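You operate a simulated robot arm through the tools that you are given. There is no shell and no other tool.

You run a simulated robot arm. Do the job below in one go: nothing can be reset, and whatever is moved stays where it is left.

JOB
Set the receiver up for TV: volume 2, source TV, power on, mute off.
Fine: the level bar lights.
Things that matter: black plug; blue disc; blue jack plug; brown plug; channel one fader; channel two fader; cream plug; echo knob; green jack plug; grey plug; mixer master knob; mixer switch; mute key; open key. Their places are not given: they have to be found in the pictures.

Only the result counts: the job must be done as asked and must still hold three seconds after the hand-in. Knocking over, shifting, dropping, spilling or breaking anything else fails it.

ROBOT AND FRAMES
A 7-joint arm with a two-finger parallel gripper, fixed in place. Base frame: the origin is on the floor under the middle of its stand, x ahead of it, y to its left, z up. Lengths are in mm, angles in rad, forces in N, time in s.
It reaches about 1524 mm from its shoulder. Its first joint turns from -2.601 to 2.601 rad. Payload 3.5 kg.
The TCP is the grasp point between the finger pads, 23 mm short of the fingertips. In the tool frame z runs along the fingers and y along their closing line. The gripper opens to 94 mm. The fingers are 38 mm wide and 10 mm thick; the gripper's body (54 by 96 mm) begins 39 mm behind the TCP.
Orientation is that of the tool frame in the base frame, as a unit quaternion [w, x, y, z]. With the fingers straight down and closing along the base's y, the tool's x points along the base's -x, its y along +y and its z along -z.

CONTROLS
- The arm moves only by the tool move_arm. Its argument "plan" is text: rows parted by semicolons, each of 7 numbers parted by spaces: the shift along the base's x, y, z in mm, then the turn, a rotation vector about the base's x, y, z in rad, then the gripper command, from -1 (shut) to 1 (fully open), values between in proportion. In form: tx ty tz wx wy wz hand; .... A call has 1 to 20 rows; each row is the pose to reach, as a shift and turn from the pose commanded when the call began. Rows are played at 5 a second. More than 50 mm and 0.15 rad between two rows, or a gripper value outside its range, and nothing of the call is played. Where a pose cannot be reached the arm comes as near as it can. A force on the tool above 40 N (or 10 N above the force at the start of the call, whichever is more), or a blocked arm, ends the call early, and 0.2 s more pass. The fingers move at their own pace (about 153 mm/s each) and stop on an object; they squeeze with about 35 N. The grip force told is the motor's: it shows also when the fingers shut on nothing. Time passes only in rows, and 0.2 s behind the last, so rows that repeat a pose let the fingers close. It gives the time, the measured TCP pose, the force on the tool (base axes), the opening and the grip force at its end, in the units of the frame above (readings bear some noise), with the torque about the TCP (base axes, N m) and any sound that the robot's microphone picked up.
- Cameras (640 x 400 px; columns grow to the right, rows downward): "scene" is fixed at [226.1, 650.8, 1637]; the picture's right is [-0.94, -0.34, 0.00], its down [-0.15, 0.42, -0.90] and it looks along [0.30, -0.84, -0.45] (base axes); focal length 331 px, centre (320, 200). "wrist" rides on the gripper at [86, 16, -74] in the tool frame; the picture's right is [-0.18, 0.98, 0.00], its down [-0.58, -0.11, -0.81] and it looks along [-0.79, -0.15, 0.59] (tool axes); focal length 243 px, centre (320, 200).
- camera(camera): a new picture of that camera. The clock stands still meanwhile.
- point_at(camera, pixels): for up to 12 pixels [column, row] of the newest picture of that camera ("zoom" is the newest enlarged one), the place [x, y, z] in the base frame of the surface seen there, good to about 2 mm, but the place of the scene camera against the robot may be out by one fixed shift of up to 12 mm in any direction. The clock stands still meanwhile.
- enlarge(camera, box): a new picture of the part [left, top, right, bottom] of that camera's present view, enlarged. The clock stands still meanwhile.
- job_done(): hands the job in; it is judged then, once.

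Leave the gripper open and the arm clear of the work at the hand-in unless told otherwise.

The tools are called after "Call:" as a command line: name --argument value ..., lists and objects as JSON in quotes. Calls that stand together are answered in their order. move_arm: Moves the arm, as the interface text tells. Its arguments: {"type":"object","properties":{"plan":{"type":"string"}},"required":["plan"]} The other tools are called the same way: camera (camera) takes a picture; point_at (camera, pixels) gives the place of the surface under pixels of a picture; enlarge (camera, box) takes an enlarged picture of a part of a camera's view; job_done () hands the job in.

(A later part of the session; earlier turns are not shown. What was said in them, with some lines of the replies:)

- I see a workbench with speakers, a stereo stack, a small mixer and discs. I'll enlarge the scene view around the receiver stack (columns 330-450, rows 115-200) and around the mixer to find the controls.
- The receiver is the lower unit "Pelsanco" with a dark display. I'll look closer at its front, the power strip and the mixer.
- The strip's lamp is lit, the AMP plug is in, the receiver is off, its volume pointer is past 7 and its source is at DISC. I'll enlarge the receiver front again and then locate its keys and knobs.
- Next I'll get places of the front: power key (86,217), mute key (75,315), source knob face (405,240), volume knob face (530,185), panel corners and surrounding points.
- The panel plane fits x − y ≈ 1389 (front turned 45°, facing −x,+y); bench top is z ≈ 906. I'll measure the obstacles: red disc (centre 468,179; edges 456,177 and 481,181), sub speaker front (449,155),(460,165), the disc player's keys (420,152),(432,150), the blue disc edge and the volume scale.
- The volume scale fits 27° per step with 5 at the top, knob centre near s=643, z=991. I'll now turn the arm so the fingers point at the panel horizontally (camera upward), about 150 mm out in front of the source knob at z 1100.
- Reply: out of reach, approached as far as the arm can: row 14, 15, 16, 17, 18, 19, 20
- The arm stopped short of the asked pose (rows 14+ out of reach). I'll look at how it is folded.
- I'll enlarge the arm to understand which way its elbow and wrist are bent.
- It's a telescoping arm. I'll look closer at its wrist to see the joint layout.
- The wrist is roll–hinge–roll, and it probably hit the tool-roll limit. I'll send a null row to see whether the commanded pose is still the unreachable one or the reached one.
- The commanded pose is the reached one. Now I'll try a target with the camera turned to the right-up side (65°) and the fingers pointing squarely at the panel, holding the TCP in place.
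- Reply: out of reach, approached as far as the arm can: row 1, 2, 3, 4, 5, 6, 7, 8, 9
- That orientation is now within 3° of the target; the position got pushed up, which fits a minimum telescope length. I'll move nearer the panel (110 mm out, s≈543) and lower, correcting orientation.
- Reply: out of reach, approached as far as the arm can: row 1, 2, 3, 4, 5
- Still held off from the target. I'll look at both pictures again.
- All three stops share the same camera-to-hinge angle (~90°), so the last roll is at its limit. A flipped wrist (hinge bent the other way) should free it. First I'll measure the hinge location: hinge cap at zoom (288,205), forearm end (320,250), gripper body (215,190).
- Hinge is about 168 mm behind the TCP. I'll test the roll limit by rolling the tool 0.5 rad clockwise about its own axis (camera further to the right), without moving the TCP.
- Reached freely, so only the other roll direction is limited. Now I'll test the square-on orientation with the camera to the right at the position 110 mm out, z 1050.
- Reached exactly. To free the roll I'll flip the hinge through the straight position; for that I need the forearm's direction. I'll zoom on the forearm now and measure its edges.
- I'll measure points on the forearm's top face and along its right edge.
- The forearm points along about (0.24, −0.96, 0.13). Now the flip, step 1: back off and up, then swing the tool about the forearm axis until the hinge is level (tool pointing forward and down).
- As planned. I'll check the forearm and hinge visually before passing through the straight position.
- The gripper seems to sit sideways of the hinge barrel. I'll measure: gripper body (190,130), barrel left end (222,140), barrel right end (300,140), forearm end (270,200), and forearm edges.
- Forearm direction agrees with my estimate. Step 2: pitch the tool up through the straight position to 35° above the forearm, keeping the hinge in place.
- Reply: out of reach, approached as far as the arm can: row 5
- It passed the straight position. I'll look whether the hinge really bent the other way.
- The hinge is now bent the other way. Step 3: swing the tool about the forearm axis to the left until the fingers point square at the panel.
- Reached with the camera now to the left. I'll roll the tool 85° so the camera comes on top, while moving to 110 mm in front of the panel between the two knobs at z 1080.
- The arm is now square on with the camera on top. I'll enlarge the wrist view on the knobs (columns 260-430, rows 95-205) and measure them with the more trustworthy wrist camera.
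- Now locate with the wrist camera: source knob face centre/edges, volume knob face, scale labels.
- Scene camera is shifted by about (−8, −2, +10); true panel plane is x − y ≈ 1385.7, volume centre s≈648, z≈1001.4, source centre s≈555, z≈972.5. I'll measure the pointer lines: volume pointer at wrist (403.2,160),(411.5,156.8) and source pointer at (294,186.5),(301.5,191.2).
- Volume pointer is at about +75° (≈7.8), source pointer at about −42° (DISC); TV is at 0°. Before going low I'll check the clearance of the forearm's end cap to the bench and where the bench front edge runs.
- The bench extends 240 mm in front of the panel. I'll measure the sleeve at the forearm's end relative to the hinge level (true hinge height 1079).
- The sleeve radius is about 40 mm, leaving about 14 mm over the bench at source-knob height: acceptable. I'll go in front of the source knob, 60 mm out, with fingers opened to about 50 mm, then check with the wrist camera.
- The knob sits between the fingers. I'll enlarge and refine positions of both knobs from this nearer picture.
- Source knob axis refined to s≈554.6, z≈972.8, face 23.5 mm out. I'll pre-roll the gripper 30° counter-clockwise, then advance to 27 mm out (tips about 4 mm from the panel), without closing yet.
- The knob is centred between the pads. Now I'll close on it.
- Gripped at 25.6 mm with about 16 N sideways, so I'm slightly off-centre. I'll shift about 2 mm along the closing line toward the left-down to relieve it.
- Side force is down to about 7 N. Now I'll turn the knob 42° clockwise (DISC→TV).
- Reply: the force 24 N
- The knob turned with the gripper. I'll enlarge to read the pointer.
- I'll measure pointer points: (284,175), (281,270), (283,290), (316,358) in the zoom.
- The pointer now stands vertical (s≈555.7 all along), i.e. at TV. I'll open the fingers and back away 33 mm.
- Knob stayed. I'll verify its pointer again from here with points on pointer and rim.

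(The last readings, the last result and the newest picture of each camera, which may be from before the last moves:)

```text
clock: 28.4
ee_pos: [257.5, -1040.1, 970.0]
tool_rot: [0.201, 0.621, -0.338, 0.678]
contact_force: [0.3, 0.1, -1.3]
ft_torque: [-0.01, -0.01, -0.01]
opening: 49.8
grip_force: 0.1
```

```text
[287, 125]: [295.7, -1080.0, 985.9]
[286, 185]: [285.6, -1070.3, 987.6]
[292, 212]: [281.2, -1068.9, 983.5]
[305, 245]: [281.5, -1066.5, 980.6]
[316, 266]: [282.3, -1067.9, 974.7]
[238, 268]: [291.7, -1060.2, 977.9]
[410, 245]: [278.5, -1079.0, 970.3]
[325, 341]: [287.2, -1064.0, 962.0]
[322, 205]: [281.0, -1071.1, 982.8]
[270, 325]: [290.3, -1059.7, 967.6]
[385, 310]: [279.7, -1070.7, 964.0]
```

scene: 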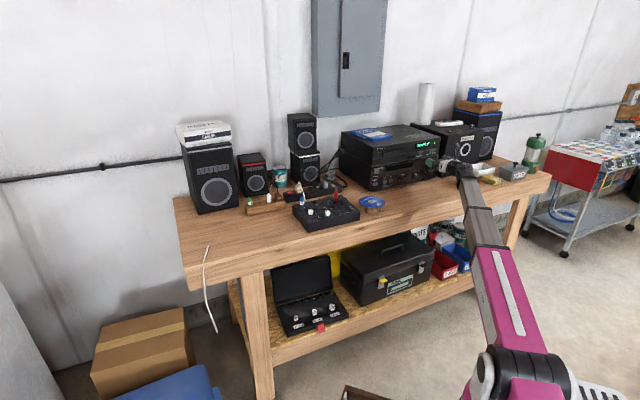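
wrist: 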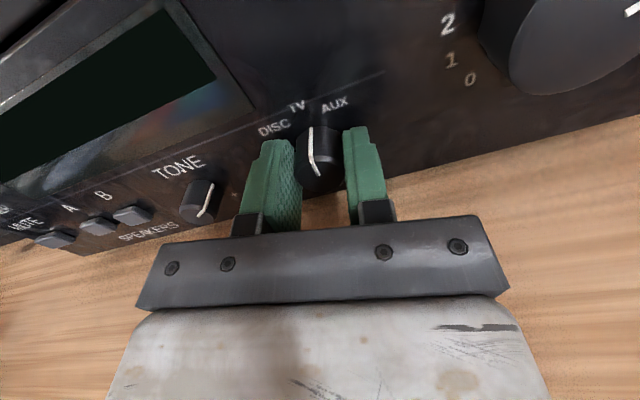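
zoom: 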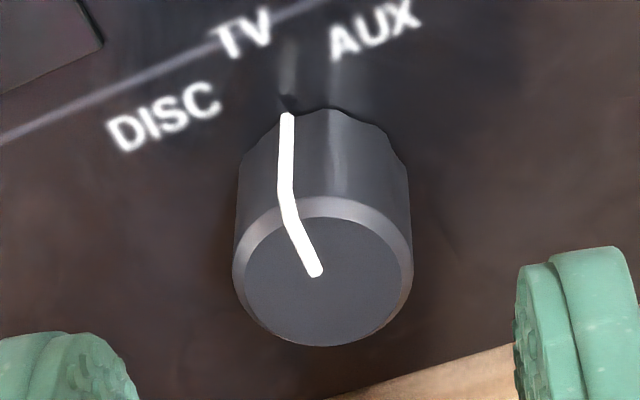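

Source is at TV. Next the volume knob: I'll move in front of it (s=648, z=1001, 60 mm out), open to 65 mm and roll to +40° as a start for counter-clockwise turning.

Call:
move_arm --plan "-16 -17 8 0.0864 -0.0864 0 0.383; -33 -34 16 0.1729 -0.1729 0 0.383; -49 -51 24 0.2593 -0.2593 0 0.383; -65.3 -68.5 31.4 0.3457 -0.3457 0 0.383; -65.3 -68.5 31.4 0.3457 -0.3457 0 0.383"

Call:
camera --camera "wrist"

Call:
enlarge --camera "scene" --box '[380, 130, 540, 230]'

```text
clock: 29.6
ee_pos: [191.7, -1108.7, 1002.3]
tool_rot: [0.03, 0.52, -0.48, 0.706]
contact_force: [0.0, 0.0, 0.1]
ft_torque: [-0.01, 0.0, -0.02]
opening: 65.1
grip_force: 0.1
```

```text
taken
```

wrist: 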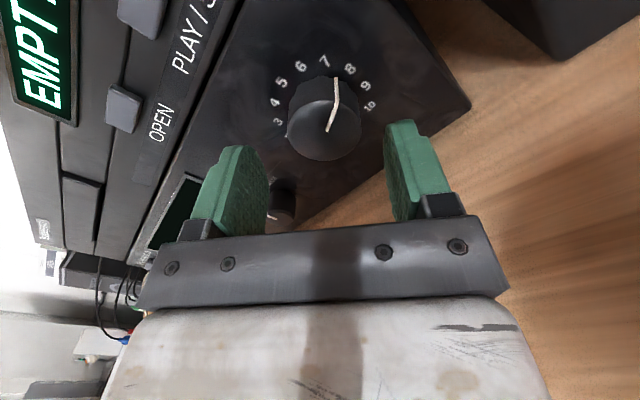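

```text
4.00 times, centred on (460, 180) of scene
```

zoom: 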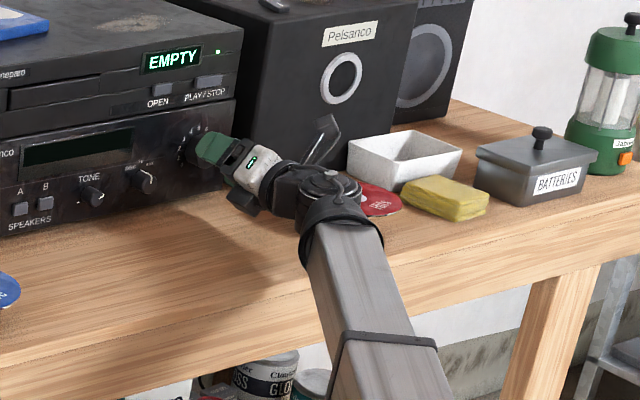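

Now the scale up to 10 is visible; the pointer is between 7 and 8. I'll enlarge to refine centre and angle.

Call:
enlarge --camera "wrist" --box '[248, 50, 408, 150]'

```text
4.00 times, centred on (328, 100) of wrist
```

zoom: 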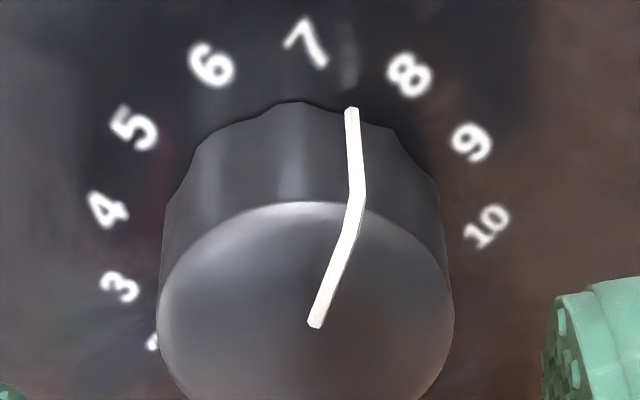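

Measure labels 3–10 and the pointer.

Call:
point_at --camera "zoom" --pixels '[[352, 112], [357, 185], [355, 212], [337, 265], [316, 322], [119, 287], [135, 130], [306, 45], [410, 75], [486, 227], [162, 300], [452, 300]]'

```text
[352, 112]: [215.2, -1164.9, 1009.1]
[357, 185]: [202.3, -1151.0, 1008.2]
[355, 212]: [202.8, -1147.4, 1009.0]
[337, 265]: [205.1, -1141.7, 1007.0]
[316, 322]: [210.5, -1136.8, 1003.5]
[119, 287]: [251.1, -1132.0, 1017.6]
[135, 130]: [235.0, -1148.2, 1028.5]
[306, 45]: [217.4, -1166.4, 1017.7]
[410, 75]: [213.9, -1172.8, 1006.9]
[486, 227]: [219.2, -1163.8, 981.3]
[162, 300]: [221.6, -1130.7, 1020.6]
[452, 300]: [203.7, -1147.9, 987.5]
```

Centre about s=649.3, z=1001, pointer ≈ +68° (7.5). I'll advance onto the volume knob (28 mm out) with the fingers still open, then close.

Call:
move_arm --plan "5.5 -5.9 -0.3 0 0 0 0.383; 11.1 -11.7 -0.5 0 0 0 0.383; 16.6 -17.6 -0.8 0 0 0 0.383; 22.2 -23.4 -1 0 0 0 0.383; 22.2 -23.4 -1 0 0 0 0.383"

Call:
camera --camera "wrist"

```text
clock: 30.8
ee_pos: [215.0, -1133.6, 1000.7]
tool_rot: [0.031, 0.521, -0.478, 0.706]
contact_force: [0.7, -0.5, 0.3]
ft_torque: [-0.02, 0.0, 0.01]
opening: 65.2
grip_force: 0.1
```

```text
taken
```

wrist: 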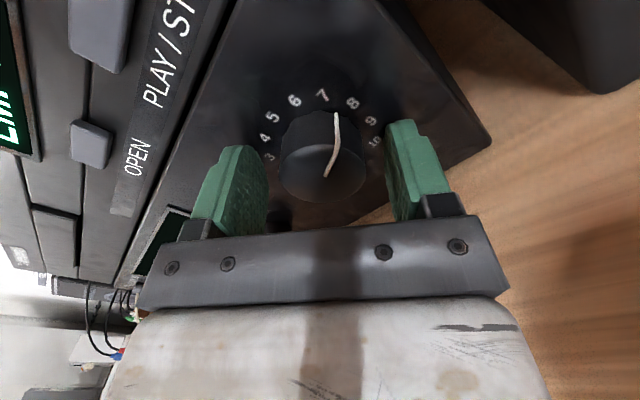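

No contact; the knob is centred between the pads. Closing now.

Call:
move_arm --plan "0 0 0 0 0 0 -1; 0 0 0 0 0 0 -1; 0 0 0 0 0 0 -1"

```text
clock: 31.6
ee_pos: [214.2, -1133.6, 1000.3]
tool_rot: [0.031, 0.522, -0.478, 0.706]
contact_force: [-4.8, -4.9, -7.9]
ft_torque: [-0.4, -0.35, -0.01]
opening: 41.5
grip_force: 44.8
```

Gripped at 41.5 mm, about 10 N off-centre along the closing line; I'll add a ~1.2 mm correction and turn 80° counter-clockwise.

Call:
move_arm --plan "-0.6 -0.6 -0.8 0 0 0 -1; -0.6 -0.6 -0.8 -0.0987 0.0987 0 -1; -0.6 -0.6 -0.8 -0.1974 0.1974 0 -1; -0.6 -0.6 -0.8 -0.2962 0.2962 0 -1; -0.6 -0.6 -0.8 -0.3949 0.3949 0 -1; -0.6 -0.6 -0.8 -0.4936 0.4936 0 -1; -0.6 -0.6 -0.8 -0.5923 0.5923 0 -1; -0.6 -0.6 -0.8 -0.691 0.691 0 -1; -0.6 -0.6 -0.8 -0.7898 0.7898 0 -1; -0.6 -0.6 -0.8 -0.8885 0.8885 0 -1; -0.6 -0.6 -0.8 -0.9872 0.9872 0 -1; -0.6 -0.6 -0.8 -0.9872 0.9872 0 -1"

Call:
camera --camera "wrist"

```text
clock: 34.2
ee_pos: [215.5, -1132.0, 1000.3]
tool_rot: [0.478, 0.706, -0.031, 0.521]
contact_force: [-1.0, 6.3, -7.3]
ft_torque: [0.54, 0.57, 0.14]
opening: 41.7
grip_force: 45.0
```

```text
taken
```

wrist: 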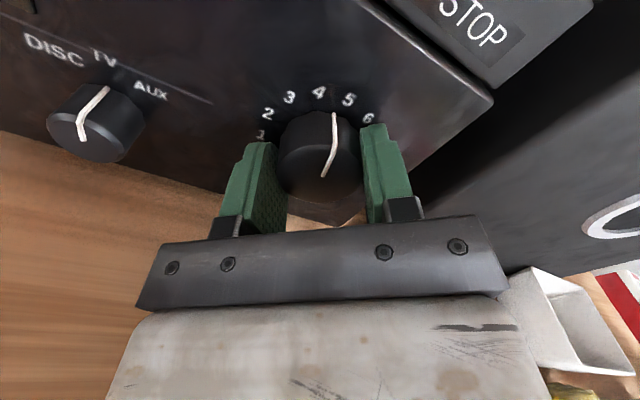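

The pointer is now at about 4.5 and followed the gripper. I'll open, roll back 75° clockwise with fingers open, and look.

Call:
move_arm --plan "0 0 0 0 0 0 0.383; 0 0 0 0 0 0 0.383; 0 0 0 0.1028 -0.1028 0 0.383; 0 0 0 0.2057 -0.2057 0 0.383; 0 0 0 0.3085 -0.3085 0 0.383; 0 0 0 0.4114 -0.4114 0 0.383; 0 0 0 0.5142 -0.5142 0 0.383; 0 0 0 0.617 -0.617 0 0.383; 0 0 0 0.7199 -0.7199 0 0.383; 0 0 0 0.8227 -0.8227 0 0.383; 0 0 0 0.9256 -0.9256 0 0.383; 0 0 0 0.9256 -0.9256 0 0.383"

Call:
camera --camera "wrist"

Call:
enlarge --camera "wrist" --box '[240, 70, 400, 210]'

```text
clock: 36.8
ee_pos: [214.2, -1132.7, 1000.5]
tool_rot: [0.062, 0.541, -0.456, 0.704]
contact_force: [-0.3, -0.4, 0.1]
ft_torque: [0.01, 0.0, 0.01]
opening: 65.1
grip_force: 0.0
```

```text
taken
```

wrist: 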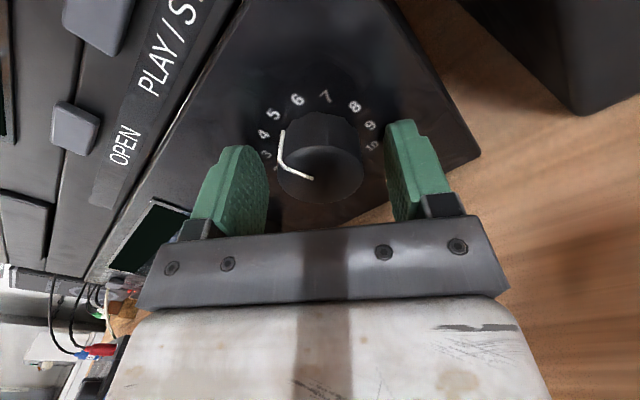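

```text
2.86 times, centred on (320, 140) of wrist
```

zoom: 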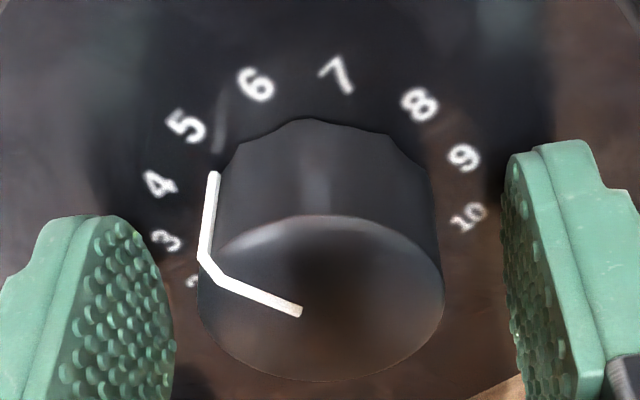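

Measure the pointer now: (213,180), (208,245), (215,272), (255,292), (298,311).

Call:
point_at --camera "zoom" --pixels '[[213, 180], [208, 240], [222, 277], [255, 292], [298, 311], [185, 127], [338, 76], [420, 105], [470, 217], [202, 300], [442, 300], [320, 375]]'

```text
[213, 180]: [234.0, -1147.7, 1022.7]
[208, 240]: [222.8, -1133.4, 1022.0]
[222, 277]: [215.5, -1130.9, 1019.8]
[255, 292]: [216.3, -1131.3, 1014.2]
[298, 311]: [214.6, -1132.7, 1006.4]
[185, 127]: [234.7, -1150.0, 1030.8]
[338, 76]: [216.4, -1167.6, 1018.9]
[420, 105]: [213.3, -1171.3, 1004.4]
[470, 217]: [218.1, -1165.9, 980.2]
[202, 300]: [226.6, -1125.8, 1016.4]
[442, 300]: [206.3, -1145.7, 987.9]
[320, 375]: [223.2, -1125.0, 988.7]
```

Pointer at about −11° (≈4.6). I'll grip again and turn about 69° further counter-clockwise toward 2.

Call:
move_arm --plan "0 0 0 0 0 0 -1; 0 0 0 0 0 0 -1; 0 0 0 0 0 0 -1; 0 0 0 -0.0946 0.0946 0 -1; 0 0 0 -0.1892 0.1892 0 -1; 0 0 0 -0.2838 0.2838 0 -1; 0 0 0 -0.3784 0.3784 0 -1; 0 0 0 -0.473 0.473 0 -1; 0 0 0 -0.5676 0.5676 0 -1; 0 0 0 -0.6622 0.6622 0 -1; 0 0 0 -0.7568 0.7568 0 -1; 0 0 0 -0.8514 0.8514 0 -1; 0 0 0 -0.8514 0.8514 0 -1"

Call:
enlarge --camera "wrist" --box '[240, 70, 400, 210]'

```text
clock: 39.6
ee_pos: [214.4, -1132.9, 1001.2]
tool_rot: [0.45, 0.704, -0.067, 0.546]
contact_force: [4.0, 4.2, 2.1]
ft_torque: [0.11, 0.14, 0.13]
opening: 41.6
grip_force: 44.9
```

```text
2.86 times, centred on (320, 140) of wrist
```

zoom: 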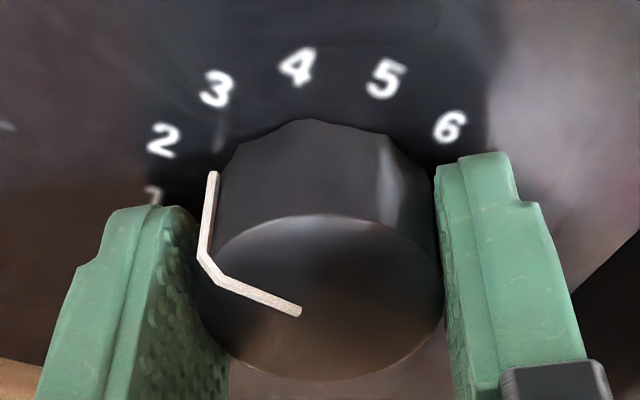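

Pointer is near 2. I'll open, back away to about 60 mm out and roll upright to read it properly.

Call:
move_arm --plan "0 0 0 0 0 0 0.383; 0 0 0 0 0 0 0.383; -7 7 0 0 0 0 0.383; -14 14 0 0 0 0 0.383; -21 21 0 0.1 -0.1 0 0.383; -28 28 0 0.2 -0.2 0 0.383; -35 35 0 0.3 -0.3 0 0.383; -42 42 0 0.42 -0.42 0 0.383; -42 42 0 0.42 -0.42 0 0.383"

Call:
camera --camera "wrist"

Call:
enlarge --camera "wrist" --box '[240, 50, 400, 150]'

```text
refused: row 8 steps farther than a row can; nothing moved
```

```text
taken
```

wrist: 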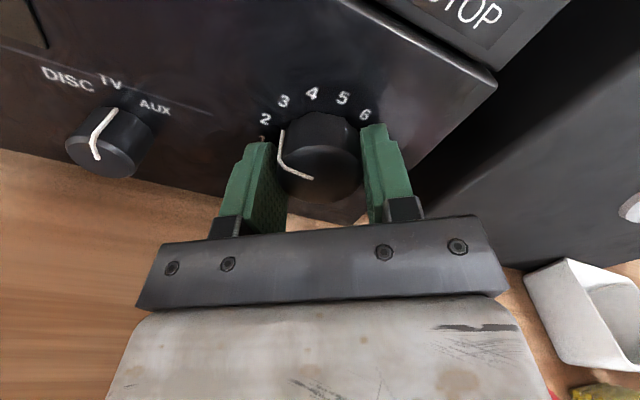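

```text
4.00 times, centred on (320, 100) of wrist
```

zoom: 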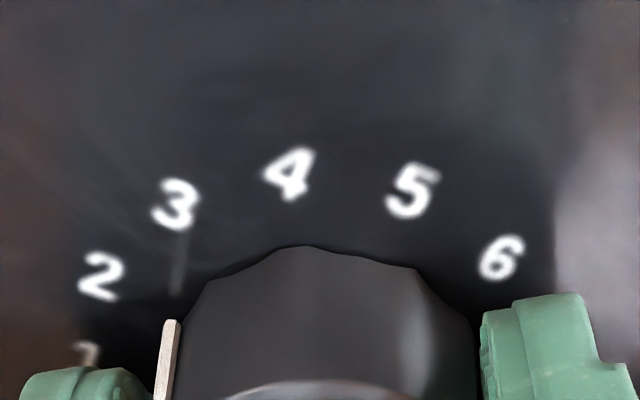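

The last plan was refused for one too-large roll step; nothing moved. I'll resend it with smaller roll steps.

Call:
move_arm --plan "0 0 0 0 0 0 0.383; 0 0 0 0 0 0 0.383; -7 7 0 0 0 0 0.383; -14 14 0 0.084 -0.084 0 0.383; -21 21 0 0.168 -0.168 0 0.383; -28 28 0 0.252 -0.252 0 0.383; -35 35 0 0.336 -0.336 0 0.383; -42 42 0 0.42 -0.42 0 0.383; -42 42 0 0.42 -0.42 0 0.383"

Call:
camera --camera "wrist"

Call:
enlarge --camera "wrist" --box '[240, 50, 400, 150]'

```text
clock: 41.6
ee_pos: [172.0, -1090.7, 1002.0]
tool_rot: [0.269, 0.653, -0.272, 0.654]
contact_force: [0.7, 1.0, 1.0]
ft_torque: [0.01, -0.02, 0.02]
opening: 64.9
grip_force: 0.1
```

```text
taken
```

wrist: 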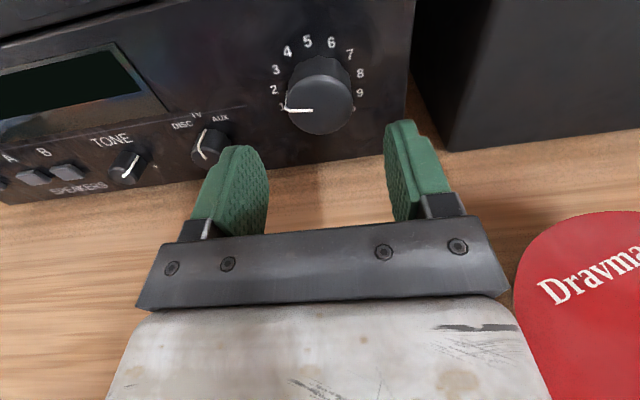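

```text
4.00 times, centred on (320, 100) of wrist
```

zoom: 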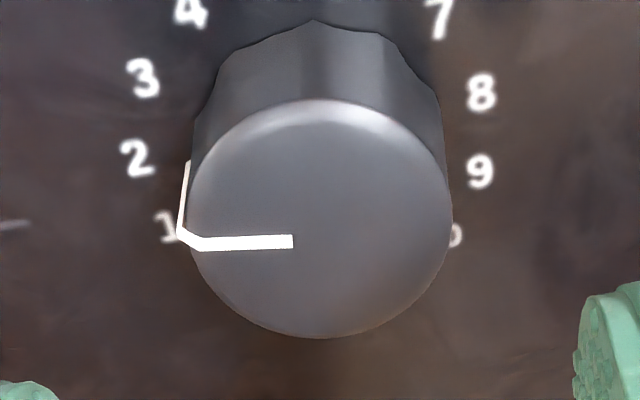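

Measure pointer and labels from this view.

Call:
point_at --camera "zoom" --pixels '[[187, 168], [182, 215], [205, 242], [250, 242], [288, 241], [137, 157], [143, 77], [480, 93], [480, 171], [192, 250], [448, 225], [325, 334]]'

```text
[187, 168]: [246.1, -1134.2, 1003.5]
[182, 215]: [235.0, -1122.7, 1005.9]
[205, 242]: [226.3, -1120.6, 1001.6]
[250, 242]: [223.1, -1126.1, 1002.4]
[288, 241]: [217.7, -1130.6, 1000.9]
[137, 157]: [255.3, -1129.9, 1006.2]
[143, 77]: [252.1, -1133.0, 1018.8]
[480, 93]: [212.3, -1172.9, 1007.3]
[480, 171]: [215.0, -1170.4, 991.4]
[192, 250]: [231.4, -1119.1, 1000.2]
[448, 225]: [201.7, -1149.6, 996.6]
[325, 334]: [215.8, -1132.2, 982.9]
```

Working out the pixel geometry, the pointer sits at about −81° to −84°, i.e. right at 2, and source stays at TV. Next the POWER key (s≈307, z≈1033). I'll move along the panel to 60 mm in front of it with the fingers closed.

Call:
move_arm --plan "26.1 22.3 3.1 0 0 0 -1; 52.3 44.6 6.2 0 0 0 -1; 78.4 67 9.3 0 0 0 -1; 104.5 89.3 12.4 0 0 0 -1; 130.7 111.6 15.5 0 0 0 -1; 156.8 133.9 18.6 0 0 0 -1; 182.9 156.2 21.7 0 0 0 -1; 209 178.6 24.8 0 0 0 -1; 235.2 200.9 27.9 0 0 0 -1; 261.3 223.2 31 0 0 0 -1; 261.3 223.2 31 0 0 0 -1"

Call:
camera --camera "wrist"

Call:
camera --camera "scene"

```text
clock: 44.0
ee_pos: [433.7, -867.4, 1031.8]
tool_rot: [0.271, 0.653, -0.272, 0.653]
contact_force: [-0.1, -0.3, 0.0]
ft_torque: [-0.03, 0.01, 0.0]
opening: 0.4
grip_force: 34.9
```

```text
taken
```

wrist: 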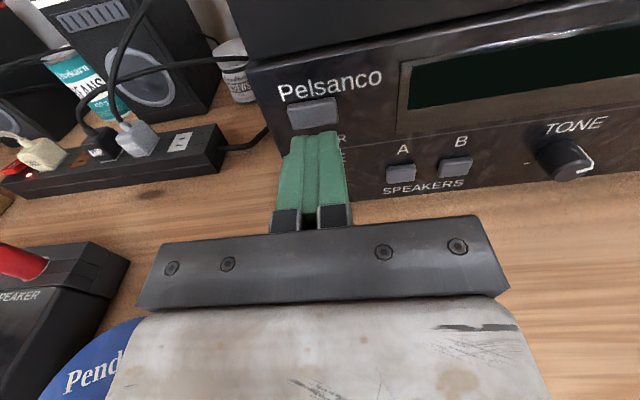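

```text
taken
```

scene: 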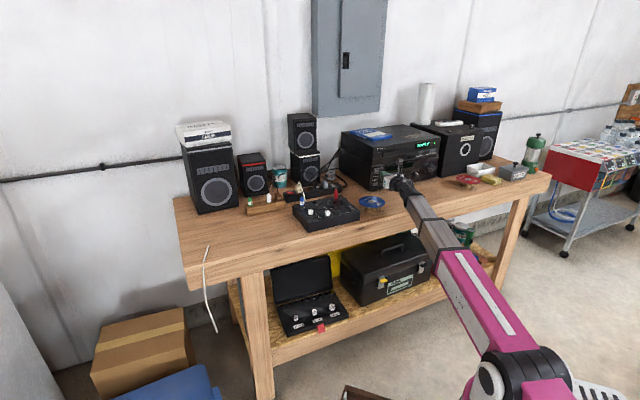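

The power key is at (313,113), fingertips just below in the picture. I'll measure the key's corners and the neighbouring keys.

Call:
enlarge --camera "wrist" --box '[260, 60, 420, 160]'

Call:
point_at --camera "wrist" --pixels '[[313, 115], [293, 118], [334, 112], [313, 124], [312, 106], [401, 173], [456, 168], [430, 150], [375, 130], [325, 130], [310, 140], [405, 100]]'

```text
4.00 times, centred on (340, 110) of wrist
```

zoom: 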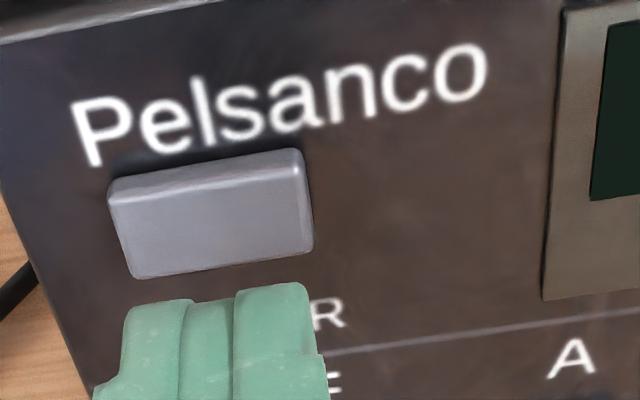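

```text
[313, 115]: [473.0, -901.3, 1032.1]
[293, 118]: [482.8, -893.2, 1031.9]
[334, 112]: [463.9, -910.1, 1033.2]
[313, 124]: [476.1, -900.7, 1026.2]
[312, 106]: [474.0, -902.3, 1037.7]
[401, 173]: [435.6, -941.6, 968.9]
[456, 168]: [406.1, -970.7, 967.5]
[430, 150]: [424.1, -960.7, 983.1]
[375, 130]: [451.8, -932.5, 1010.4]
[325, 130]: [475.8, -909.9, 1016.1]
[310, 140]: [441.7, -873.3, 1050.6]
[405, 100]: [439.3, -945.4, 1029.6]
```

Power key centre is s≈303, z≈1032, face ~8 mm out, about 27×16 mm. I'll align the closed fingertips with it and press in slowly, watching for force and a click.

Call:
move_arm --plan "2.4 2.4 0.2 0 0 0 -1; 12 -7.2 0.2 0 0 0 -1; 21.9 -17.1 0.2 0 0 0 -1; 22.6 -17.8 0.2 0 0 0 -1; 23.3 -18.5 0.2 0 0 0 -1; 24 -19.2 0.2 0 0 0 -1; 24.7 -19.9 0.2 0 0 0 -1"

Call:
camera --camera "wrist"

```text
clock: 45.6
ee_pos: [457.9, -888.4, 1033.0]
tool_rot: [0.271, 0.653, -0.272, 0.653]
contact_force: [-0.5, 0.2, -0.1]
ft_torque: [0.04, 0.01, 0.02]
opening: 0.0
grip_force: 35.0
```

```text
taken
```

wrist: 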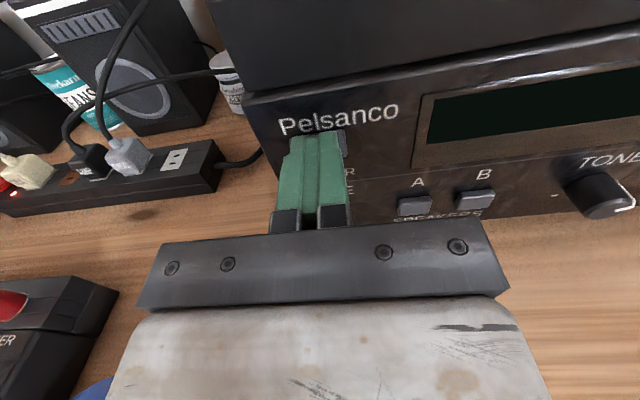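

No contact yet at 28 mm. I'll advance further in 1 mm steps.

Call:
move_arm --plan "0.7 -0.7 0 0 0 0 -1; 1.4 -1.4 0 0 0 0 -1; 2.1 -2.1 0 0 0 0 -1; 2.1 -2.1 0 0 0 0 -1"

Call:
enlarge --camera "wrist" --box '[240, 80, 400, 180]'

```text
clock: 46.6
ee_pos: [460.7, -890.4, 1032.7]
tool_rot: [0.271, 0.653, -0.271, 0.653]
contact_force: [-1.1, 2.7, -1.7]
ft_torque: [-0.03, -0.01, 0.03]
opening: 0.0
grip_force: 35.2
heard: click
```

```text
4.00 times, centred on (320, 130) of wrist
```

zoom: 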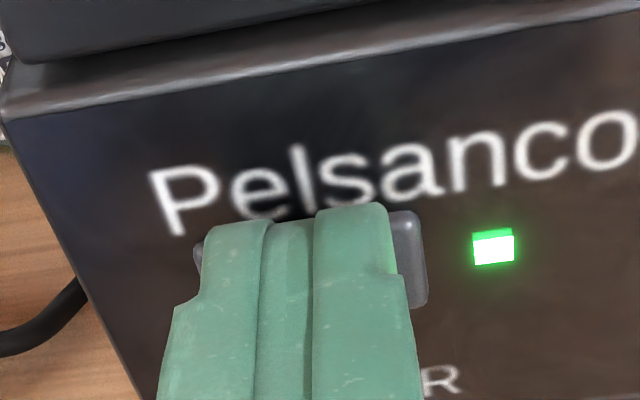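

A click was heard and a green power lamp lit up. I'll retreat and read the display.

Call:
move_arm --plan "-6 6 0 0 0 0 -1; -14 14 0 0 0 0 -1; -22 22 0 0 0 0 -1; -30 30 5 0 0 0 -1; -40 40 10 0 0 0 -1; -50 50 10 0 0 0 -1; -50 50 10 0 0 0 -1"

Call:
camera --camera "wrist"

Call:
enlarge --camera "scene" --box '[366, 145, 446, 195]'

```text
clock: 48.2
ee_pos: [409.5, -838.8, 1041.7]
tool_rot: [0.271, 0.653, -0.271, 0.653]
contact_force: [0.4, -0.3, -1.1]
ft_torque: [0.01, 0.02, 0.0]
opening: 0.0
grip_force: 35.2
```

```text
taken
```

wrist: 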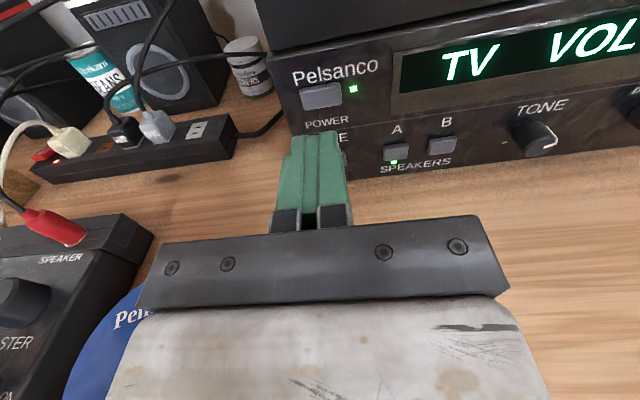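

```text
8.00 times, centred on (406, 170) of scene
```

zoom: 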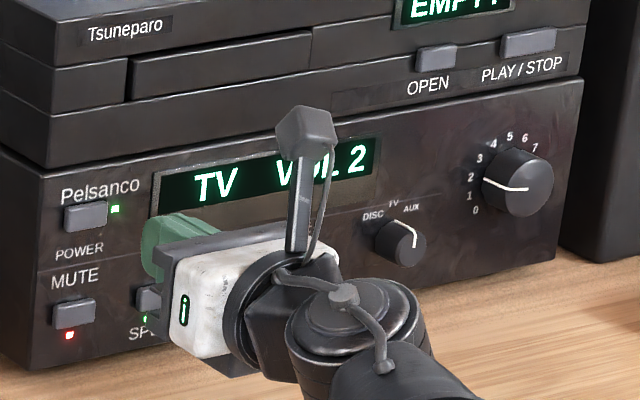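

The display shows "TV VOL 2", but the red lamp under MUTE is lit: mute is on. I'll move down in front of the MUTE key (s≈303, z≈972) at 60 mm out and look.

Call:
move_arm --plan "5 -5 -14 0 0 0 -1; 10 -10 -28 0 0 0 -1; 15 -15 -42 0 0 0 -1; 20 -20 -56 0 0 0 -1; 26 -26 -69.7 0 0 0 -1; 26 -26 -69.7 0 0 0 -1"

Call:
camera --camera "wrist"

Call:
enlarge --camera "scene" --box '[350, 140, 478, 220]'

```text
clock: 49.6
ee_pos: [437.3, -866.4, 971.5]
tool_rot: [0.271, 0.653, -0.272, 0.653]
contact_force: [-0.3, -0.2, 0.6]
ft_torque: [0.05, -0.04, -0.02]
opening: 0.1
grip_force: 35.3
```

```text
taken
```

wrist: 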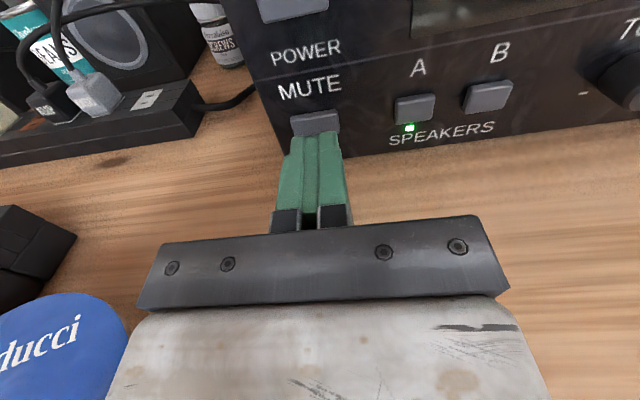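

```text
5.00 times, centred on (414, 180) of scene
```

zoom: 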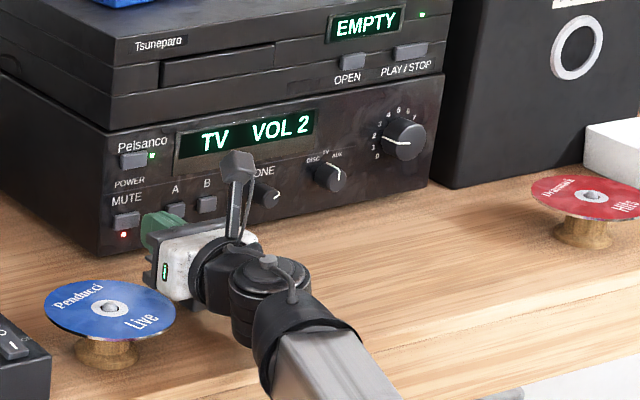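

The mute lamp is red. I'll measure the mute key: (315,122), edges (293,124),(337,120), top (314,113).

Call:
point_at --camera "wrist" --pixels '[[315, 122], [295, 126], [336, 119], [313, 116], [318, 128], [415, 108], [345, 130]]'

```text
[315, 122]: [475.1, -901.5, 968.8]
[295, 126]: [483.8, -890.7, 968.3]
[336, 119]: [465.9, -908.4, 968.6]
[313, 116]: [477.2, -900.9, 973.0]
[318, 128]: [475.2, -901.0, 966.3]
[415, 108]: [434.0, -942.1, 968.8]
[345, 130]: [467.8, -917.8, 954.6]
```

Mute key centre s≈301, z≈967. I'll align and press in the same way as the power key, to about 24.5 mm out.

Call:
move_arm --plan "1.4 1.4 -1.5 0 0 0 -1; 8 -5.2 -1.5 0 0 0 -1; 15 -12.2 -1.5 0 0 0 -1; 21.2 -18.4 -1.5 0 0 0 -1; 22 -19.2 -1.5 0 0 0 -1; 22.8 -20 -1.5 0 0 0 -1; 23.6 -20.8 -1.5 0 0 0 -1; 24.4 -21.6 -1.5 0 0 0 -1; 25.1 -22.3 -1.5 0 0 0 -1; 25.1 -22.3 -1.5 0 0 0 -1"

```text
clock: 51.8
ee_pos: [461.3, -887.3, 972.0]
tool_rot: [0.271, 0.653, -0.272, 0.653]
contact_force: [-1.1, 3.6, 0.8]
ft_torque: [0.01, 0.0, 0.05]
opening: 0.0
grip_force: 35.2
heard: click
```

A click was heard. I'll retreat and check the mute lamp.

Call:
move_arm --plan "-6 6 0 0 0 0 -1; -14 14 0 0 0 0 -1; -22 22 2 0 0 0 -1; -30 30 10 0 0 0 -1; -40 40 20 0 0 0 -1; -50 50 35 0 0 0 -1; -50 50 50 0 0 0 -1; -50 50 50 0 0 0 -1"

Call:
camera --camera "wrist"

Call:
enlarge --camera "scene" --box '[366, 145, 446, 195]'

```text
clock: 53.6
ee_pos: [411.2, -839.5, 1020.6]
tool_rot: [0.271, 0.653, -0.272, 0.653]
contact_force: [0.6, -0.1, 0.0]
ft_torque: [-0.02, 0.0, -0.03]
opening: 0.0
grip_force: 35.2
```

```text
taken
```

wrist: 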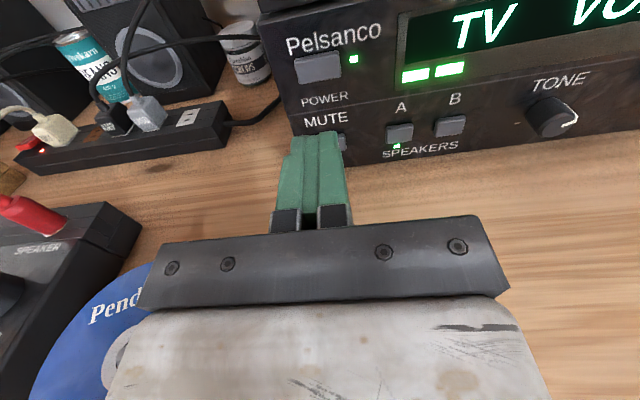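

```text
8.00 times, centred on (406, 170) of scene
```

zoom: 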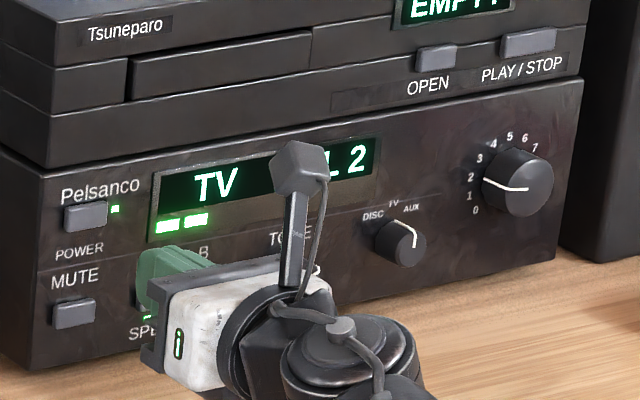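

Mute lamp is off and the level bar lights with two segments; display reads "TV VOL 2". I'll now move the arm away and up, then open the gripper.

Call:
move_arm --plan "-20 -8 25 0 0 0 -1; -45 -20 48 0 0 0 -1; -72 -35 70 0 0 0 -1; -99 -51 90 0 0 0 -1; -126 -67 108 0 0 0 -1; -153 -83 124 0 0 0 -1; -181 -100 139 0 0 0 -1; -181 -100 139 0 0 0 0; -181 -100 139 0 0 0 1; -181 -100 139 0 0 0 1; -181 -100 139 0 0 0 1"

Call:
camera --camera "scene"

Call:
enlarge --camera "scene" --box '[412, 155, 444, 175]'

Call:
enlarge --camera "scene" --box '[350, 110, 510, 210]'

Call:
camera --camera "wrist"

```text
clock: 56.0
ee_pos: [228.6, -937.6, 1160.4]
tool_rot: [0.27, 0.653, -0.271, 0.654]
contact_force: [0.8, -0.5, -0.6]
ft_torque: [0.02, 0.0, 0.02]
opening: 94.0
grip_force: 0.1
```

```text
taken
```

scene: 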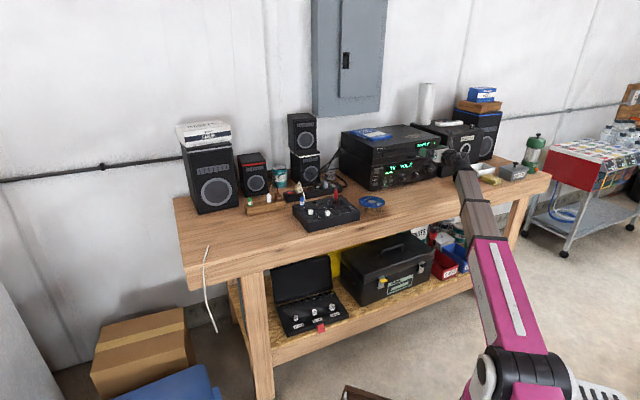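

```text
16.00 times, centred on (428, 165) of scene
```

zoom: 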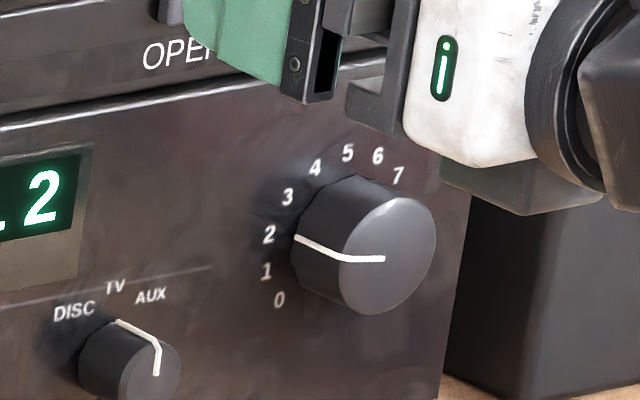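

```text
4.00 times, centred on (430, 160) of scene
```

zoom: 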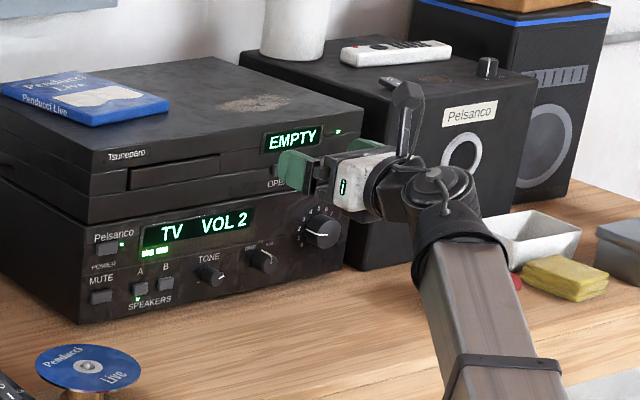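

```text
taken
```

wrist: 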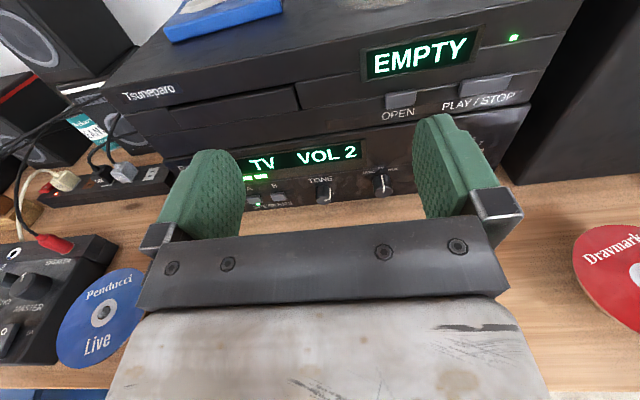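

The pointer base sits right at the "2", source points to TV, display reads "TV VOL 2", mute lamp off, level bar lit, discs and other things untouched. I'll hold still for 3 s to confirm nothing drifts.

Call:
move_arm --plan "0 0 0 0 0 0 1; 0 0 0 0 0 0 1; 0 0 0 0 0 0 1; 0 0 0 0 0 0 1; 0 0 0 0 0 0 1; 0 0 0 0 0 0 1; 0 0 0 0 0 0 1; 0 0 0 0 0 0 1; 0 0 0 0 0 0 1; 0 0 0 0 0 0 1; 0 0 0 0 0 0 1; 0 0 0 0 0 0 1; 0 0 0 0 0 0 1; 0 0 0 0 0 0 1; 0 0 0 0 0 0 1"

Call:
enlarge --camera "scene" --box '[350, 130, 446, 190]'

```text
clock: 59.2
ee_pos: [229.5, -937.9, 1159.2]
tool_rot: [0.271, 0.652, -0.272, 0.653]
contact_force: [-0.1, -0.3, 1.7]
ft_torque: [-0.01, 0.0, -0.02]
opening: 94.2
grip_force: 0.0
```

```text
6.67 times, centred on (398, 160) of scene
```

zoom: 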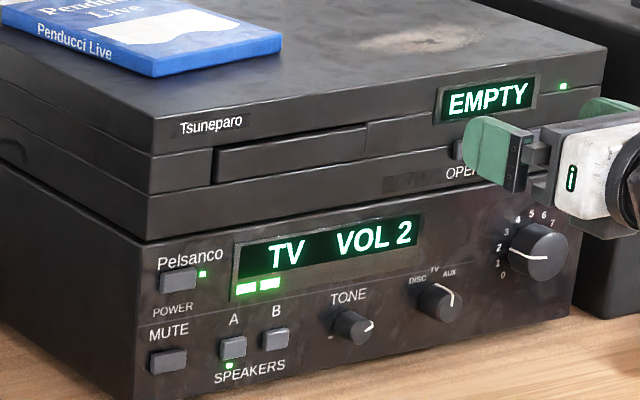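

Nothing has changed after three seconds: power lamp green, "TV VOL 2", mute lamp off, level bar lit, gripper open and clear. I'll hand the job in.

Call:
job_done

```text
The job is handed in.
```

The receiver is set up for TV, and I've handed the job in. The grader's result hasn't come back.

- **Power:** on. I heard the click and the green lamp lit.
- **Source:** TV. The knob points at TV and the display reads "TV".
- **Volume:** 2. The pointer sits at the 2 on the scale and the display reads "VOL 2".
- **Mute:** off. The mute lamp was red after power-on, so I pressed the key once and the lamp went out.
- **Level bar:** lit, showing two segments.

I held the arm still for about three seconds before handing in, and none of these readings changed. The gripper was open and clear of the bench. I touched only the receiver's controls, and nothing else looked moved in the final pictures.
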